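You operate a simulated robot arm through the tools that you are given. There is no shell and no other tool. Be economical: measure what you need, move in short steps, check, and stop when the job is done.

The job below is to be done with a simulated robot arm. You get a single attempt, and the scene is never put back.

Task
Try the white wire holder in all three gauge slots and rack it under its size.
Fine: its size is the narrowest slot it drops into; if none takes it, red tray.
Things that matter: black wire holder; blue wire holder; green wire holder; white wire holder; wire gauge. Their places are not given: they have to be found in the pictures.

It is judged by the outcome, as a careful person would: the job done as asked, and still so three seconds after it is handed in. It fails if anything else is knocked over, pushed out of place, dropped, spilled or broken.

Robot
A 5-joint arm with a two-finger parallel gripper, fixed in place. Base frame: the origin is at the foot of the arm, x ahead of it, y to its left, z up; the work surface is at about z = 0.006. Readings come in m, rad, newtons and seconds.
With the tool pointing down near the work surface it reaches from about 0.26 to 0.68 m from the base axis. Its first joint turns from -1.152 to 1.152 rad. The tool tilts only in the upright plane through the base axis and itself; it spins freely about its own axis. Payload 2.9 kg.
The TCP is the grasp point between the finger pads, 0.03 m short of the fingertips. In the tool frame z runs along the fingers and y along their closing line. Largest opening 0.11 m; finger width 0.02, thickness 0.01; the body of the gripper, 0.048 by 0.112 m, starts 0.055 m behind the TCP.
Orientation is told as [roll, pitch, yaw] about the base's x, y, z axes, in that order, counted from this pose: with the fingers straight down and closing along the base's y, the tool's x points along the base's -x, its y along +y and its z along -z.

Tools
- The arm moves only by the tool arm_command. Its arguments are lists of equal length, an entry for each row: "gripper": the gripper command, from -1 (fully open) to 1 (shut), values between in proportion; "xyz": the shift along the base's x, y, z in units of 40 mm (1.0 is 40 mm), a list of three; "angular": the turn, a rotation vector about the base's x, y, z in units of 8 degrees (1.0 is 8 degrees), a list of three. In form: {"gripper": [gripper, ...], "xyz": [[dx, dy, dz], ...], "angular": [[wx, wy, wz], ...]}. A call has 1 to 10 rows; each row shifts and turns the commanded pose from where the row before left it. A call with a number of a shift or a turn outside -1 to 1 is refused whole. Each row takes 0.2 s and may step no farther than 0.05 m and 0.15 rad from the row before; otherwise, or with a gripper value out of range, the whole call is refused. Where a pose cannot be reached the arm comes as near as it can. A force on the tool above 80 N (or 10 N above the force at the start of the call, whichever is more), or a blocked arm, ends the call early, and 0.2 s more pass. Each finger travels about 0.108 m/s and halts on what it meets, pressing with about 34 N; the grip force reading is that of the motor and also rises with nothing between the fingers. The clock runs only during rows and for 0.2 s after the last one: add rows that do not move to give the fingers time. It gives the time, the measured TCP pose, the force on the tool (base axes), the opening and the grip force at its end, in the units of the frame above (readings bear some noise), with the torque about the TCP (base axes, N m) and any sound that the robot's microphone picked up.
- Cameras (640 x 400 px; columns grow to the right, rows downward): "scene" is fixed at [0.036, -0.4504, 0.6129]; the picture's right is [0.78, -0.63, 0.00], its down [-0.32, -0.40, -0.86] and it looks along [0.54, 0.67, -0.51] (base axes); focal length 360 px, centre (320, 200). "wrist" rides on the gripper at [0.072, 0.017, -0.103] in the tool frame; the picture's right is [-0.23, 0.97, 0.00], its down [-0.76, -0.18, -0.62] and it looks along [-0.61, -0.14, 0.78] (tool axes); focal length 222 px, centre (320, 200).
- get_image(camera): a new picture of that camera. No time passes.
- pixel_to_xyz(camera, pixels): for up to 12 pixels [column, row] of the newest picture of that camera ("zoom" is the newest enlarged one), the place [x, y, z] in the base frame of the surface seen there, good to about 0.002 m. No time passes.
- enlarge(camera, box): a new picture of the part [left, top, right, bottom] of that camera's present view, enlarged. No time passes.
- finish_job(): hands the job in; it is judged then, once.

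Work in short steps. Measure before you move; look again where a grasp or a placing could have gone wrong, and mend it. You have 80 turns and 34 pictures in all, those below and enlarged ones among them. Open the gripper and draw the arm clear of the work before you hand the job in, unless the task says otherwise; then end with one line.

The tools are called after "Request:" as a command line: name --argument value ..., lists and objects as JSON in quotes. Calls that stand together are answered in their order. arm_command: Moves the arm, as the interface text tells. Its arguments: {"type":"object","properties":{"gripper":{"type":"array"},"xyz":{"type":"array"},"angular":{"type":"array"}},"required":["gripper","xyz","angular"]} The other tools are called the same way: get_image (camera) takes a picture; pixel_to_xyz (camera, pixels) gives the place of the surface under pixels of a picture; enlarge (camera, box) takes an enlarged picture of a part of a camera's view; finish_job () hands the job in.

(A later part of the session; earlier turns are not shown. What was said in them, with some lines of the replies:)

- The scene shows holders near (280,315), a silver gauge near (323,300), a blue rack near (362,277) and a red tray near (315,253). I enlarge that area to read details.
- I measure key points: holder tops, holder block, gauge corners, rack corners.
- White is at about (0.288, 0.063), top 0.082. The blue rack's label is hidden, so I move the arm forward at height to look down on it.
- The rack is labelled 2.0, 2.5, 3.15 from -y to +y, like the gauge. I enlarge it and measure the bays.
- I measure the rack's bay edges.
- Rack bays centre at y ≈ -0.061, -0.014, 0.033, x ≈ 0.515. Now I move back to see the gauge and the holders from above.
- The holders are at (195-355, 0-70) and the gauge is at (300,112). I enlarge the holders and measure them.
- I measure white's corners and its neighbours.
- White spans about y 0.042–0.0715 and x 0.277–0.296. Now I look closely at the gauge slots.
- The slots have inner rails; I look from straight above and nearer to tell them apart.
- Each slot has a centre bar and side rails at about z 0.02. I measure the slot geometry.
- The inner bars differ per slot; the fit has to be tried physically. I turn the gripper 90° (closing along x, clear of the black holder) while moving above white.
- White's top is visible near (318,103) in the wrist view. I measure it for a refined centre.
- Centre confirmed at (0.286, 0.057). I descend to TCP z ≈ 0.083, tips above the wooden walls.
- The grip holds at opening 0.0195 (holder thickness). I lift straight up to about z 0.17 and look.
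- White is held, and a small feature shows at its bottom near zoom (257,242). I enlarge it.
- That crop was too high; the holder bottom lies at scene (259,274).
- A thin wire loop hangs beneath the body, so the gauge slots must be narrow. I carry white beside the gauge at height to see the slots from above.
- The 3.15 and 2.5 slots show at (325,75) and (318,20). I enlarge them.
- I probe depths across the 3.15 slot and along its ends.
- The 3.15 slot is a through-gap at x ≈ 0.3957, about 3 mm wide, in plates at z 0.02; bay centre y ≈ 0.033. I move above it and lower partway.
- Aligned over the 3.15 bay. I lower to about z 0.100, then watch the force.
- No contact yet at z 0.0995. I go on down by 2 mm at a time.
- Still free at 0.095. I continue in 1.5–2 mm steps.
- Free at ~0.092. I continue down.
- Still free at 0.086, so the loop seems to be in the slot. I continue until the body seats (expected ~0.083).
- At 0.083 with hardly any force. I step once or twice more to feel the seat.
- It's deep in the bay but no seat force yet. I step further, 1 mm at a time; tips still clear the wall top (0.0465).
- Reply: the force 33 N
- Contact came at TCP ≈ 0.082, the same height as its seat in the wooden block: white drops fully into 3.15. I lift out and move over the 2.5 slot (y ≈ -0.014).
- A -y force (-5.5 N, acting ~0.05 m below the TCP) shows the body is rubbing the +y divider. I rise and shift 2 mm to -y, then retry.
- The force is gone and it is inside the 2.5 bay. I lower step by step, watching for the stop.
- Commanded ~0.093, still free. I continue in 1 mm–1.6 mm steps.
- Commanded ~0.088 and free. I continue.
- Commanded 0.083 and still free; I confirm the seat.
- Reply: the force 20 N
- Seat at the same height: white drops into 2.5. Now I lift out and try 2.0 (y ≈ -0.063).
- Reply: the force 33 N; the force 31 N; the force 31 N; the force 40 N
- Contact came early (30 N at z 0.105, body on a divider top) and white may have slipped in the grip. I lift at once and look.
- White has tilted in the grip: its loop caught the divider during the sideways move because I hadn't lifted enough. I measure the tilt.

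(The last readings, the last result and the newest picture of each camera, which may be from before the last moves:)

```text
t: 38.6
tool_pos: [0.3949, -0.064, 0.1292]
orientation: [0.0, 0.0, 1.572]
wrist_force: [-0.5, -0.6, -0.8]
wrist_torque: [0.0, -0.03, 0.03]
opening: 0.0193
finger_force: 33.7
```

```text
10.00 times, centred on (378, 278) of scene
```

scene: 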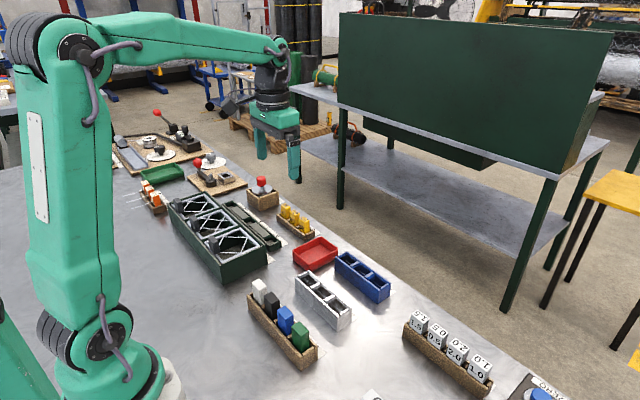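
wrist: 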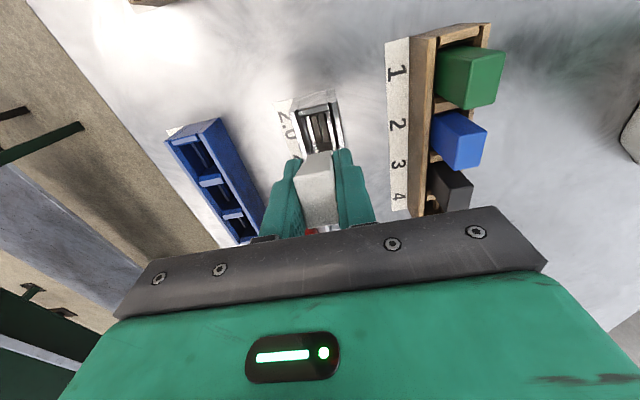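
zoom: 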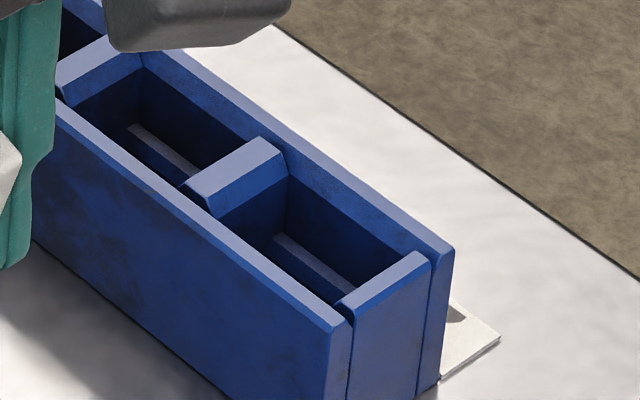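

White leans ~17° (top toward -y) and has slid up ~2 cm in the grip. Its own wooden bay is a safe place to reseat it, so I carry it high above that bay, offset so its bottom is centred (TCP y ≈ 0.046).

Request:
arm_command --gripper '[1, 1, 1, 1, 1, 1, 1, 1]' --xyz '[[0, 0, 0.9], [0, 0, 0.88], [0, 0, 0], [-0.686, 0.682, 0], [-0.686, 0.682, 0], [-0.686, 0.682, 0], [-0.685, 0.682, 0], [0, 0, 0]]' --angular '[[0, 0, 0], [0, 0, 0], [0, 0, 0], [0, 0, 0], [0, 0, 0], [0, 0, 0], [0, 0, 0], [0, 0, 0]]'

Request:
arm_command --gripper '[1, 1, 1, 1, 1]' --xyz '[[0, 0, -0.8], [0, 0, -0.8], [0, 0, -0.6], [0, 0, -0.3], [0, 0, 0]]' --angular '[[0, 0, 0], [0, 0, 0], [0, 0, 0], [0, 0, 0], [0, 0, 0]]'

Request:
enlarge --camera "scene" --box '[225, 235, 315, 325]'

```text
t: 40.4
tool_pos: [0.2862, 0.0466, 0.1997]
orientation: [0.0, 0.001, 1.571]
wrist_force: [-0.5, 0.4, -1.0]
wrist_torque: [0.03, 0.02, -0.03]
opening: 0.0194
finger_force: 34.1
```

```text
t: 41.6
tool_pos: [0.2868, 0.0456, 0.1008]
orientation: [-0.001, -0.001, 1.57]
wrist_force: [0.3, -0.4, -1.0]
wrist_torque: [0.0, -0.04, 0.03]
opening: 0.0193
finger_force: 33.8
```

```text
4.44 times, centred on (270, 280) of scene
```

zoom: 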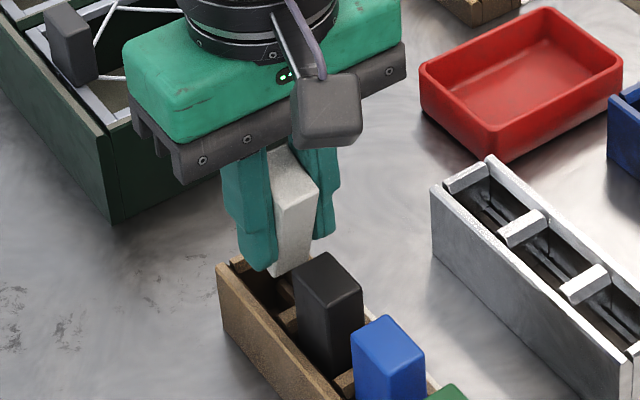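

It hangs above its bay, clear of black. I lower until the tips are just above the wooden wall (TCP ≈ 0.0765).

Request:
arm_command --gripper '[1, 1, 1]' --xyz '[[0, 0, -0.3], [0, 0, -0.2], [0, 0, 0]]' --angular '[[0, 0, 0], [0, 0, 0], [0, 0, 0]]'

Request:
arm_command --gripper '[1, 1]' --xyz '[[0, 0, -0.085], [0, 0, 0]]' --angular '[[0, 0, 0], [0, 0, 0]]'

```text
t: 42.4
tool_pos: [0.2865, 0.0467, 0.081]
orientation: [-0.001, 0.0, 1.571]
wrist_force: [0.3, -0.8, -0.8]
wrist_torque: [0.04, 0.01, 0.03]
opening: 0.0194
finger_force: 34.4
```

```text
t: 43.0
tool_pos: [0.2867, 0.0457, 0.0766]
orientation: [0.0, -0.001, 1.571]
wrist_force: [-0.1, 0.1, -0.7]
wrist_torque: [0.04, 0.01, 0.01]
opening: 0.0195
finger_force: 34.5
```

No contact; the bottom and loop are just inside the bay. I loosen the fingers slightly so white slides down guided between them.

Request:
arm_command --gripper '[0.6, 0.6, 0.58, 0.58]' --xyz '[[0, 0, 0], [0, 0, 0], [0, 0, 0], [0, 0, 0]]' --angular '[[0, 0, 0], [0, 0, 0], [0, 0, 0], [0, 0, 0]]'

Request:
enlarge --camera "scene" --box '[225, 245, 305, 325]'

```text
t: 44.0
tool_pos: [0.2866, 0.0455, 0.0775]
orientation: [0.001, -0.001, 1.57]
wrist_force: [0.2, -0.5, 0.5]
wrist_torque: [0.0, -0.02, 0.01]
opening: 0.023
finger_force: 0.0
```

```text
5.00 times, centred on (265, 285) of scene
```

zoom: 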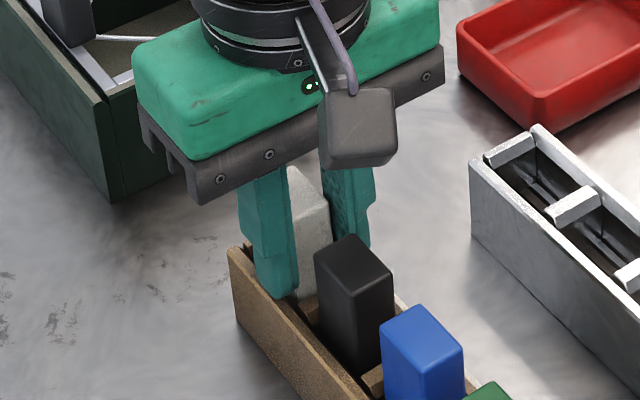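

White appears upright and lower. I check the height of its top.

Request:
pixel_to_xyz --camera "zoom" --pixels '[[295, 180], [300, 190], [312, 195], [322, 205], [315, 230], [312, 265], [305, 290], [320, 230], [300, 260], [310, 205]]'

```text
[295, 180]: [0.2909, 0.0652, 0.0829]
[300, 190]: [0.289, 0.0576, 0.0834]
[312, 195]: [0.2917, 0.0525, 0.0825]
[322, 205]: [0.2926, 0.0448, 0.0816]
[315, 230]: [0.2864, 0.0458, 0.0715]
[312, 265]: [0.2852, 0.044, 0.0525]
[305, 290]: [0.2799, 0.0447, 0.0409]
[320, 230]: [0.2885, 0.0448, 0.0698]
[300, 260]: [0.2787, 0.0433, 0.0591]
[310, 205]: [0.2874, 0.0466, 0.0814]
```

Seated upright (top ~0.082, y 0.0445–0.0735). I open slightly, recentre at y 0.059, z 0.0825, and regrip.

Request:
arm_command --gripper '[0.4, 0.4, 0.4, 0.4, 1, 1, 1, 1]' --xyz '[[0, 0, 0], [0, 0, 0.15], [0, 0.325, 0], [0, 0, 0], [0, 0, 0], [0, 0, 0], [0, 0, 0], [0, 0, 0]]' --angular '[[0, 0, 0], [0, 0, 0], [0, 0, 0], [0, 0, 0], [0, 0, 0], [0, 0, 0], [0, 0, 0], [0, 0, 0]]'

Request:
arm_command --gripper '[1, 1, 1, 1, 1]' --xyz '[[0, 0, 0.4], [0, 0, 0.6], [0, 0, 0.8], [0, 0, 0.4], [0, 0, 0]]' --angular '[[0, 0, 0], [0, 0, 0], [0, 0, 0], [0, 0, 0], [0, 0, 0]]'

```text
t: 45.8
tool_pos: [0.2856, 0.059, 0.0826]
orientation: [-0.002, 0.0, 1.572]
wrist_force: [-0.5, 0.4, 0.1]
wrist_torque: [0.0, 0.01, 0.02]
opening: 0.0194
finger_force: 34.1
```

```text
t: 47.0
tool_pos: [0.2864, 0.0593, 0.1721]
orientation: [0.0, 0.001, 1.571]
wrist_force: [-0.5, 0.4, -0.7]
wrist_torque: [0.0, -0.02, -0.01]
opening: 0.0194
finger_force: 33.6
```

Regripped upright and lifted. I move over the 2.0 slot at safe height and check the gauge has not shifted.

Request:
arm_command --gripper '[1, 1, 1, 1, 1, 1]' --xyz '[[0.686, -0.75, 0], [0.686, -0.75, 0], [0.686, -0.75, 0], [0.685, -0.75, 0], [0, 0, 0], [0, 0, 0]]' --angular '[[0, 0, 0], [0, 0, 0], [0, 0, 0], [0, 0, 0], [0, 0, 0], [0, 0, 0]]'

Request:
enlarge --camera "scene" --box '[290, 220, 390, 330]'

```text
t: 48.4
tool_pos: [0.397, -0.0601, 0.1719]
orientation: [0.001, 0.001, 1.572]
wrist_force: [-0.1, 0.2, -1.0]
wrist_torque: [0.0, 0.01, 0.02]
opening: 0.0193
finger_force: 34.1
```

```text
3.64 times, centred on (340, 275) of scene
```

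zoom: 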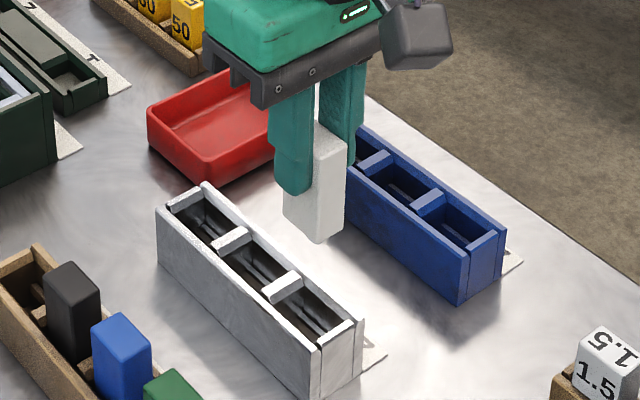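

I measure the gauge's wall tops, dividers and the body's sides to verify alignment.

Request:
pixel_to_xyz --camera "zoom" --pixels '[[162, 212], [205, 186], [315, 343], [358, 320], [185, 199], [230, 240], [282, 288], [338, 332], [220, 257], [325, 195], [300, 205], [342, 185]]'

```text
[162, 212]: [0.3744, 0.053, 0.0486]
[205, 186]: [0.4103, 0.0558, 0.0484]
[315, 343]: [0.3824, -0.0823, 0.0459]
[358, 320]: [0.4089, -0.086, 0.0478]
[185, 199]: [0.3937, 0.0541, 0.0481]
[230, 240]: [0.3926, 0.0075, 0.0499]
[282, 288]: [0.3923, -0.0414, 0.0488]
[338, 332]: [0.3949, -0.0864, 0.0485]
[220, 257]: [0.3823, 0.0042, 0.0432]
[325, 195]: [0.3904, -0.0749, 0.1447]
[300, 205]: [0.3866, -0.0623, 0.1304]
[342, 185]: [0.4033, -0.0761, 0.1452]
```

The gauge is in place within measuring error; the 2.0 bay centres near y -0.063. I shift 2 mm and lower with checks.

Request:
arm_command --gripper '[1, 1, 1, 1, 1]' --xyz '[[0, -0.05, -0.4], [0, 0, -0.5], [0, 0, -0.4], [0, 0, -0.2], [0, 0, 0]]' --angular '[[0, 0, 0], [0, 0, 0], [0, 0, 0], [0, 0, 0], [0, 0, 0]]'

Request:
arm_command --gripper '[1, 1]' --xyz '[[0, 0, -0.08], [0, 0, 0]]' --angular '[[0, 0, 0], [0, 0, 0]]'

Request:
arm_command --gripper '[1, 1]' --xyz '[[0, 0, -0.07], [0, 0, 0]]' --angular '[[0, 0, 0], [0, 0, 0]]'

```text
t: 49.6
tool_pos: [0.3955, -0.063, 0.112]
orientation: [0.0, 0.0, 1.57]
wrist_force: [-0.1, -0.2, -1.5]
wrist_torque: [0.0, -0.01, -0.02]
opening: 0.0193
finger_force: 34.1
```

```text
t: 50.2
tool_pos: [0.3953, -0.064, 0.1083]
orientation: [0.0, 0.001, 1.57]
wrist_force: [0.5, 0.2, -0.1]
wrist_torque: [0.01, 0.01, -0.02]
opening: 0.0192
finger_force: 33.7
```

```text
t: 50.8
tool_pos: [0.3949, -0.0631, 0.1054]
orientation: [0.0, 0.001, 1.569]
wrist_force: [-0.6, -0.6, -0.9]
wrist_torque: [0.02, 0.03, -0.02]
opening: 0.0195
finger_force: 34.1
```

No contact at 0.1045. I continue in small steps.

Request:
arm_command --gripper '[1, 1]' --xyz '[[0, 0, -0.07], [0, 0, 0]]' --angular '[[0, 0, 0], [0, 0, 0]]'

Request:
arm_command --gripper '[1, 1]' --xyz '[[0, 0, -0.05], [0, 0, 0]]' --angular '[[0, 0, 0], [0, 0, 0]]'

Request:
arm_command --gripper '[1, 1]' --xyz '[[0, 0, -0.04], [0, 0, 0]]' --angular '[[0, 0, 0], [0, 0, 0]]'

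```text
t: 51.4
tool_pos: [0.3957, -0.0627, 0.1014]
orientation: [0.001, 0.001, 1.57]
wrist_force: [0.5, 0.6, -0.5]
wrist_torque: [-0.01, -0.01, 0.01]
opening: 0.0192
finger_force: 34.2
```

```text
t: 52.0
tool_pos: [0.3963, -0.0626, 0.0989]
orientation: [0.001, 0.001, 1.571]
wrist_force: [0.3, 0.7, -0.5]
wrist_torque: [0.02, 0.02, -0.02]
opening: 0.0192
finger_force: 33.7
```

```text
t: 52.6
tool_pos: [0.3964, -0.0632, 0.0982]
orientation: [0.001, 0.0, 1.572]
wrist_force: [-0.5, -0.2, -0.5]
wrist_torque: [-0.01, -0.01, 0.0]
opening: 0.0193
finger_force: 33.8
```

Commanded 0.0981, free. The loop should meet the plate around 0.095 if it doesn't fit; 1 mm steps now.

Request:
arm_command --gripper '[1, 1]' --xyz '[[0, 0, -0.03], [0, 0, 0]]' --angular '[[0, 0, 0], [0, 0, 0]]'

Request:
arm_command --gripper '[1, 1]' --xyz '[[0, 0, -0.03], [0, 0, 0]]' --angular '[[0, 0, 0], [0, 0, 0]]'

Request:
arm_command --gripper '[1, 1]' --xyz '[[0, 0, -0.03], [0, 0, 0]]' --angular '[[0, 0, 0], [0, 0, 0]]'

```text
t: 53.2
tool_pos: [0.3946, -0.0637, 0.0965]
orientation: [0.0, 0.0, 1.571]
wrist_force: [-0.7, 0.4, -1.5]
wrist_torque: [-0.01, -0.02, 0.04]
opening: 0.0191
finger_force: 34.0
```

```text
t: 53.8
tool_pos: [0.3962, -0.0631, 0.096]
orientation: [0.001, -0.001, 1.57]
wrist_force: [-0.5, -0.2, -0.6]
wrist_torque: [0.0, 0.05, 0.01]
opening: 0.0193
finger_force: 34.4
```

```text
t: 54.4
tool_pos: [0.3951, -0.0634, 0.0948]
orientation: [0.001, 0.0, 1.572]
wrist_force: [-0.3, 0.3, -0.2]
wrist_torque: [0.0, 0.0, -0.01]
opening: 0.0194
finger_force: 34.0
```

Commanded 0.0945, free. I continue.

Request:
arm_command --gripper '[1, 1]' --xyz '[[0, 0, -0.03], [0, 0, 0]]' --angular '[[0, 0, 0], [0, 0, 0]]'

Request:
arm_command --gripper '[1, 1]' --xyz '[[0, 0, -0.03], [0, 0, 0]]' --angular '[[0, 0, 0], [0, 0, 0]]'

Request:
arm_command --gripper '[1, 1]' --xyz '[[0, 0, -0.03], [0, 0, 0]]' --angular '[[0, 0, 0], [0, 0, 0]]'

```text
t: 55.0
tool_pos: [0.3948, -0.063, 0.093]
orientation: [0.0, -0.002, 1.571]
wrist_force: [0.3, 0.3, -0.7]
wrist_torque: [-0.01, -0.01, -0.01]
opening: 0.0194
finger_force: 34.3
```

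```text
t: 55.6
tool_pos: [0.3955, -0.0628, 0.0915]
orientation: [-0.001, 0.0, 1.572]
wrist_force: [-0.2, 0.0, -0.6]
wrist_torque: [0.02, -0.03, -0.01]
opening: 0.0195
finger_force: 33.3
```

```text
t: 56.2
tool_pos: [0.3964, -0.0633, 0.0902]
orientation: [0.001, 0.0, 1.571]
wrist_force: [-0.2, 0.9, -0.2]
wrist_torque: [0.02, 0.0, -0.02]
opening: 0.0193
finger_force: 34.0
```

Commanded ~0.091, free. I continue.

Request:
arm_command --gripper '[1, 1]' --xyz '[[0, 0, -0.03], [0, 0, 0]]' --angular '[[0, 0, 0], [0, 0, 0]]'

Request:
arm_command --gripper '[1, 1]' --xyz '[[0, 0, -0.03], [0, 0, 0]]' --angular '[[0, 0, 0], [0, 0, 0]]'

Request:
arm_command --gripper '[1, 1]' --xyz '[[0, 0, -0.03], [0, 0, 0]]' --angular '[[0, 0, 0], [0, 0, 0]]'

```text
t: 56.8
tool_pos: [0.3951, -0.0633, 0.0887]
orientation: [-0.001, 0.001, 1.571]
wrist_force: [0.0, 0.6, -0.7]
wrist_torque: [-0.01, -0.04, 0.02]
opening: 0.0192
finger_force: 33.7
```

```text
t: 57.4
tool_pos: [0.3963, -0.0631, 0.0872]
orientation: [0.0, 0.0, 1.571]
wrist_force: [0.1, -0.5, -0.3]
wrist_torque: [-0.03, 0.0, 0.01]
opening: 0.0195
finger_force: 34.3
```

```text
t: 58.0
tool_pos: [0.3961, -0.0625, 0.0868]
orientation: [-0.001, -0.001, 1.572]
wrist_force: [-0.6, 0.1, 0.3]
wrist_torque: [0.01, 0.04, 0.01]
opening: 0.0191
finger_force: 34.5
```

Commanded 0.0873, free. I continue to the end.

Request:
arm_command --gripper '[1, 1]' --xyz '[[0, 0, -0.03], [0, 0, 0]]' --angular '[[0, 0, 0], [0, 0, 0]]'

Request:
arm_command --gripper '[1, 1]' --xyz '[[0, 0, -0.03], [0, 0, 0]]' --angular '[[0, 0, 0], [0, 0, 0]]'

Request:
arm_command --gripper '[1, 1]' --xyz '[[0, 0, -0.03], [0, 0, 0]]' --angular '[[0, 0, 0], [0, 0, 0]]'

```text
t: 58.6
tool_pos: [0.3962, -0.0631, 0.0852]
orientation: [0.002, 0.001, 1.571]
wrist_force: [0.1, 0.0, -0.6]
wrist_torque: [0.02, 0.03, 0.05]
opening: 0.0193
finger_force: 33.8
```

```text
t: 59.2
tool_pos: [0.3957, -0.0626, 0.0852]
orientation: [-0.001, 0.001, 1.571]
wrist_force: [-0.3, 0.3, -1.7]
wrist_torque: [0.01, 0.01, -0.04]
opening: 0.0194
finger_force: 34.0
```

```text
t: 59.8
tool_pos: [0.3942, -0.0629, 0.0828]
orientation: [0.0, 0.001, 1.571]
wrist_force: [-0.1, 0.5, -0.3]
wrist_torque: [-0.01, 0.02, 0.0]
opening: 0.0195
finger_force: 34.3
```

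Commanded 0.0837 with no resistance; I confirm the seat.

Request:
arm_command --gripper '[1, 1]' --xyz '[[0, 0, -0.03], [0, 0, 0]]' --angular '[[0, 0, 0], [0, 0, 0]]'

Request:
arm_command --gripper '[1, 1]' --xyz '[[0, 0, -0.02], [0, 0, 0]]' --angular '[[0, 0, 0], [0, 0, 0]]'

```text
t: 60.4
tool_pos: [0.3957, -0.062, 0.0838]
orientation: [0.001, 0.001, 1.57]
wrist_force: [-2.5, -2.0, 10.1]
wrist_torque: [-0.04, 0.2, -0.02]
opening: 0.0191
finger_force: 34.1
```

```text
t: 61.0
tool_pos: [0.397, -0.0642, 0.0824]
orientation: [-0.002, 0.0, 1.572]
wrist_force: [-10.2, 0.9, 32.0]
wrist_torque: [0.12, 0.48, -0.03]
opening: 0.019
finger_force: 34.0
```

All three contacts came at the same height, so I must verify that this is a true seat and not the loop resting on plates. I lift straight up and view the body and loop side-on.

Request:
arm_command --gripper '[1, 1, 1, 1, 1, 1]' --xyz '[[0, 0, 0.4], [0, 0, 0.8], [0, 0, 0.9], [0, 0, 0.9], [0, 0, 0.9], [0, 0, 0]]' --angular '[[0, 0, 0], [0, 0, 0], [0, 0, 0], [0, 0, 0], [0, 0, 0], [0, 0, 0]]'

Request:
enlarge --camera "scene" --box '[345, 190, 415, 250]'

```text
t: 62.4
tool_pos: [0.3969, -0.0634, 0.2388]
orientation: [0.0, 0.0, 1.57]
wrist_force: [-0.5, -1.2, -0.9]
wrist_torque: [-0.03, -0.02, 0.02]
opening: 0.0193
finger_force: 33.7
```

```text
6.67 times, centred on (380, 220) of scene
```

zoom: 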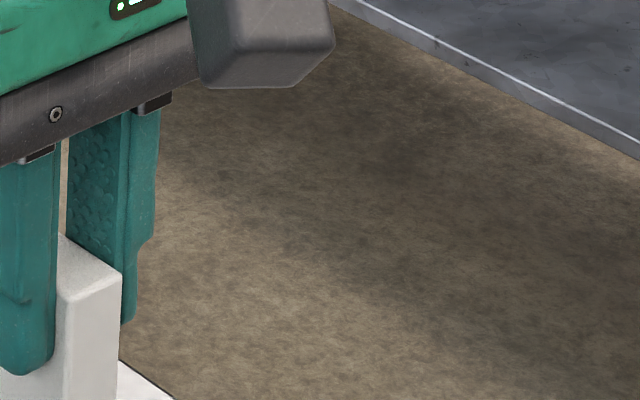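

The crop missed the bottom; the holder is near scene (352,245).

Request:
enlarge --camera "scene" --box '[322, 222, 386, 268]'

```text
8.70 times, centred on (354, 245) of scene
```

zoom: 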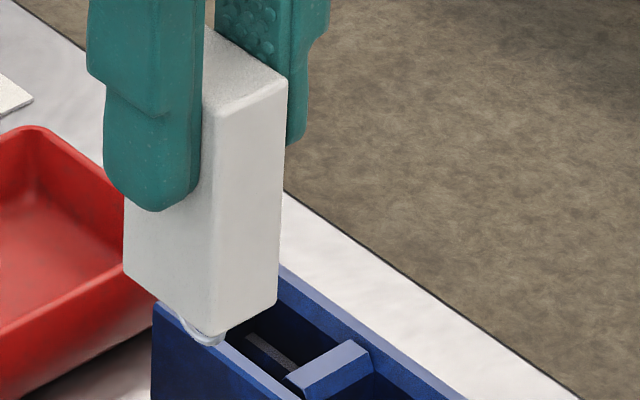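

The loop lies along y under the body. I measure the body's top and bottom corners and the loop.

Request:
pixel_to_xyz --camera "zoom" --pixels '[[213, 120], [210, 320], [280, 90], [272, 295], [285, 85], [245, 110], [240, 300], [208, 340], [200, 337], [217, 340], [190, 325], [130, 270]]'

```text
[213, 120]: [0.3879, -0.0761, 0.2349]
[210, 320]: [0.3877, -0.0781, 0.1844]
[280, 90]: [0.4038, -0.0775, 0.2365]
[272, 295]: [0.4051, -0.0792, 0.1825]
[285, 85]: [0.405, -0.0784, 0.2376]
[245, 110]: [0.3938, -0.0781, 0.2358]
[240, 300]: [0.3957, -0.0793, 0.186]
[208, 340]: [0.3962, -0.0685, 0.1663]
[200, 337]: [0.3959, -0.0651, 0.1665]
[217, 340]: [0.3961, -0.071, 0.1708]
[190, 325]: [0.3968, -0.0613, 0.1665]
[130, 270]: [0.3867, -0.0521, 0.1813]
```

Body is ~57 mm, with the loop reaching ~15 mm below it (TCP − 0.072). At contact the loop was ~10 mm below the plate tops, so white truly dropped into all three; its size is 2.0. I carry it over the rack's 2.0 bay (0.5157, -0.063) and lower partway.

Request:
arm_command --gripper '[1, 1, 1, 1, 1, 1, 1, 1]' --xyz '[[0.8, 0, 0], [0.8, 0, 0], [0.8, 0, 0], [0.6, 0, 0], [0, 0, -0.9], [0, 0, -0.9], [0, 0, -0.7], [0, 0, 0]]' --angular '[[0, 0, 0], [0, 0, 0], [0, 0, 0], [0, 0, 0], [0, 0, 0], [0, 0, 0], [0, 0, 0], [0, 0, 0]]'

Request:
enlarge --camera "scene" --box '[325, 215, 415, 315]'

```text
t: 64.2
tool_pos: [0.5162, -0.0627, 0.1364]
orientation: [-0.001, -0.002, 1.57]
wrist_force: [0.3, 0.2, -0.1]
wrist_torque: [0.01, 0.01, -0.03]
opening: 0.0193
finger_force: 34.0
```

```text
4.00 times, centred on (370, 265) of scene
```

zoom: 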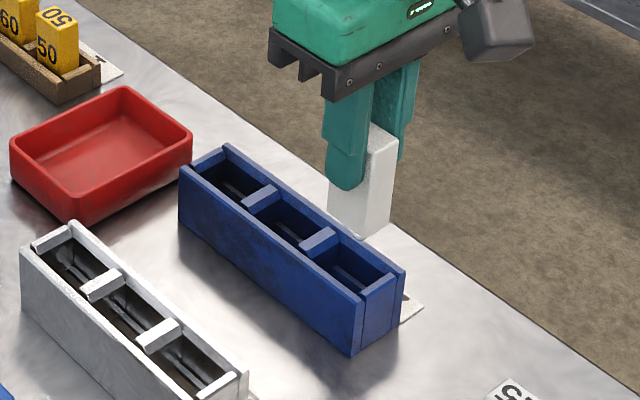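

I compare the body and rack bay positions in this same view.

Request:
pixel_to_xyz --camera "zoom" --pixels '[[375, 190], [365, 205], [318, 238], [380, 287], [362, 297], [400, 273], [340, 275], [345, 210], [260, 197], [333, 205]]'

```text
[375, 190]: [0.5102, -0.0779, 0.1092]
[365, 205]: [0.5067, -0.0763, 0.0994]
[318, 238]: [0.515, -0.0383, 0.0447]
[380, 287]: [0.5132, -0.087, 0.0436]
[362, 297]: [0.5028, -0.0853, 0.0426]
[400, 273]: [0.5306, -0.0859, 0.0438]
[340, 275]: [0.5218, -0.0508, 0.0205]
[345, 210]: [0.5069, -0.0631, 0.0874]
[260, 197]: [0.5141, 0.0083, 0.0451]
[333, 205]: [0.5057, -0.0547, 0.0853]
```

Body centre (-0.063) matches the bay centre (-0.0627). I lower with force checks.

Request:
arm_command --gripper '[1, 1, 1]' --xyz '[[0, 0, -0.4], [0, 0, -0.35], [0, 0, 0]]' --angular '[[0, 0, 0], [0, 0, 0], [0, 0, 0]]'

Request:
arm_command --gripper '[1, 1]' --xyz '[[0, 0, -0.1], [0, 0, 0]]' --angular '[[0, 0, 0], [0, 0, 0]]'

Request:
arm_command --gripper '[1, 1]' --xyz '[[0, 0, -0.1], [0, 0, 0]]' --angular '[[0, 0, 0], [0, 0, 0]]'

```text
t: 65.0
tool_pos: [0.5165, -0.063, 0.1065]
orientation: [0.0, -0.001, 1.571]
wrist_force: [-0.5, 0.6, -0.5]
wrist_torque: [-0.04, -0.02, 0.02]
opening: 0.0195
finger_force: 33.5
```

```text
t: 65.6
tool_pos: [0.516, -0.0627, 0.1038]
orientation: [0.0, 0.0, 1.57]
wrist_force: [-1.2, -0.6, -1.8]
wrist_torque: [-0.02, 0.0, 0.02]
opening: 0.0192
finger_force: 34.0
```

```text
t: 66.2
tool_pos: [0.5159, -0.0636, 0.1]
orientation: [-0.001, 0.0, 1.572]
wrist_force: [0.4, 0.4, -0.2]
wrist_torque: [0.0, 0.0, 0.02]
opening: 0.0192
finger_force: 34.0
```

Free at 0.0997. I continue down.

Request:
arm_command --gripper '[1, 1]' --xyz '[[0, 0, -0.1], [0, 0, 0]]' --angular '[[0, 0, 0], [0, 0, 0]]'

Request:
arm_command --gripper '[1, 1]' --xyz '[[0, 0, -0.08], [0, 0, 0]]' --angular '[[0, 0, 0], [0, 0, 0]]'

Request:
arm_command --gripper '[1, 1]' --xyz '[[0, 0, -0.08], [0, 0, 0]]' --angular '[[0, 0, 0], [0, 0, 0]]'

Request:
arm_command --gripper '[1, 1]' --xyz '[[0, 0, -0.06], [0, 0, 0]]' --angular '[[0, 0, 0], [0, 0, 0]]'

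```text
t: 66.8
tool_pos: [0.5162, -0.0612, 0.0943]
orientation: [0.002, 0.0, 1.571]
wrist_force: [-0.3, 0.0, 0.1]
wrist_torque: [0.0, 0.01, 0.0]
opening: 0.0194
finger_force: 33.8
```

```text
t: 67.4
tool_pos: [0.5143, -0.062, 0.0915]
orientation: [0.0, 0.001, 1.57]
wrist_force: [-0.1, 0.5, -0.2]
wrist_torque: [0.0, 0.01, -0.02]
opening: 0.0193
finger_force: 34.1
```

```text
t: 68.0
tool_pos: [0.5155, -0.0632, 0.0892]
orientation: [0.001, -0.001, 1.57]
wrist_force: [0.3, 0.1, -0.7]
wrist_torque: [-0.01, 0.02, 0.02]
opening: 0.019
finger_force: 34.0
```

```text
t: 68.6
tool_pos: [0.5155, -0.0624, 0.0857]
orientation: [0.0, -0.002, 1.57]
wrist_force: [-0.1, 1.1, -1.1]
wrist_torque: [0.0, 0.02, -0.01]
opening: 0.019
finger_force: 34.2
```

Commanded 0.087, free. A few more small steps to the seat.

Request:
arm_command --gripper '[1, 1]' --xyz '[[0, 0, -0.05], [0, 0, 0]]' --angular '[[0, 0, 0], [0, 0, 0]]'

Request:
arm_command --gripper '[1, 1]' --xyz '[[0, 0, -0.03], [0, 0, 0]]' --angular '[[0, 0, 0], [0, 0, 0]]'

Request:
arm_command --gripper '[1, 1]' --xyz '[[0, 0, -0.02], [0, 0, 0]]' --angular '[[0, 0, 0], [0, 0, 0]]'

```text
t: 69.2
tool_pos: [0.5155, -0.0622, 0.0841]
orientation: [0.0, -0.001, 1.57]
wrist_force: [-0.2, -0.9, -0.9]
wrist_torque: [0.03, 0.0, 0.0]
opening: 0.0194
finger_force: 34.0
```

```text
t: 69.8
tool_pos: [0.5151, -0.0627, 0.0837]
orientation: [0.0, 0.002, 1.572]
wrist_force: [0.4, 0.2, -0.2]
wrist_torque: [-0.01, 0.02, 0.01]
opening: 0.0194
finger_force: 33.8
```

```text
t: 70.4
tool_pos: [0.515, -0.0626, 0.0827]
orientation: [-0.001, -0.002, 1.57]
wrist_force: [-0.7, -2.4, 4.4]
wrist_torque: [-0.06, 0.06, 0.05]
opening: 0.0191
finger_force: 34.0
```

It seats with light contact (4 N) at 0.083. I open gently, then rise straight up and away.

Request:
arm_command --gripper '[0.58, 0.4, 0.2, 0.2, 0.2, 0.2, 0.2, 0.2]' --xyz '[[0, 0, 0], [0, 0, 0], [0, 0, 0], [0, 0, 0.4], [0, 0, 0.9], [0, 0, 0.9], [0, 0, 0.9], [0, 0, 0]]' --angular '[[0, 0, 0], [0, 0, 0], [0, 0, 0], [0, 0, 0], [0, 0, 0], [0, 0, 0], [0, 0, 0], [0, 0, 0]]'

Request:
arm_command --gripper '[-1, -1, -1, -1, -1]' --xyz '[[-0.3, 0.6, 0.7], [-0.3, 0.8, 0.4], [-0.3, 0.8, 0], [-0.3, 0.8, 0], [0, 0, 0]]' --angular '[[0, 0, 0], [0, 0, 0], [0, 0, 0], [0, 0, 0], [0, 0, 0]]'

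Request:
get_image --camera "scene"

```text
t: 72.2
tool_pos: [0.5158, -0.0615, 0.2068]
orientation: [0.0, 0.0, 1.571]
wrist_force: [-0.3, -0.2, 0.0]
wrist_torque: [0.02, 0.0, -0.01]
opening: 0.0442
finger_force: 0.1
```

```text
t: 73.4
tool_pos: [0.4675, 0.0573, 0.253]
orientation: [0.001, 0.001, 1.568]
wrist_force: [0.2, 0.3, -1.0]
wrist_torque: [0.01, 0.0, 0.01]
opening: 0.1102
finger_force: 0.1
```

```text
2 pictures are left
```

scene: 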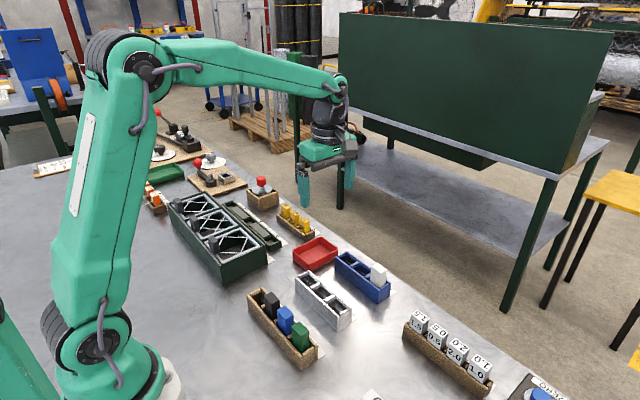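

White stands in the rack's 2.0 bay at (378,273), and everything else looks unmoved. I check its height and uprightness once.

Request:
enlarge --camera "scene" --box '[320, 235, 410, 315]'

```text
5.00 times, centred on (365, 275) of scene
```

zoom: 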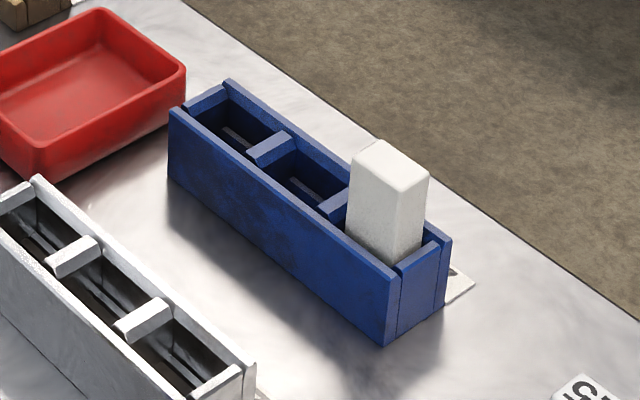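

White is upright and seated in the 2.0 bay, the gripper is open, and the arm is clear. I hand the job in.

Request:
finish_job

```text
The job is handed in.
```

The white wire holder dropped into all three gauge slots (3.15, 2.5 and 2.0), so I racked it under 2.0. Moving from 2.5 to 2.0, its loop caught a divider and it tilted in the grip, so I reseated it upright in its wooden bay before trying 2.0; nothing else looked moved in the last picture.
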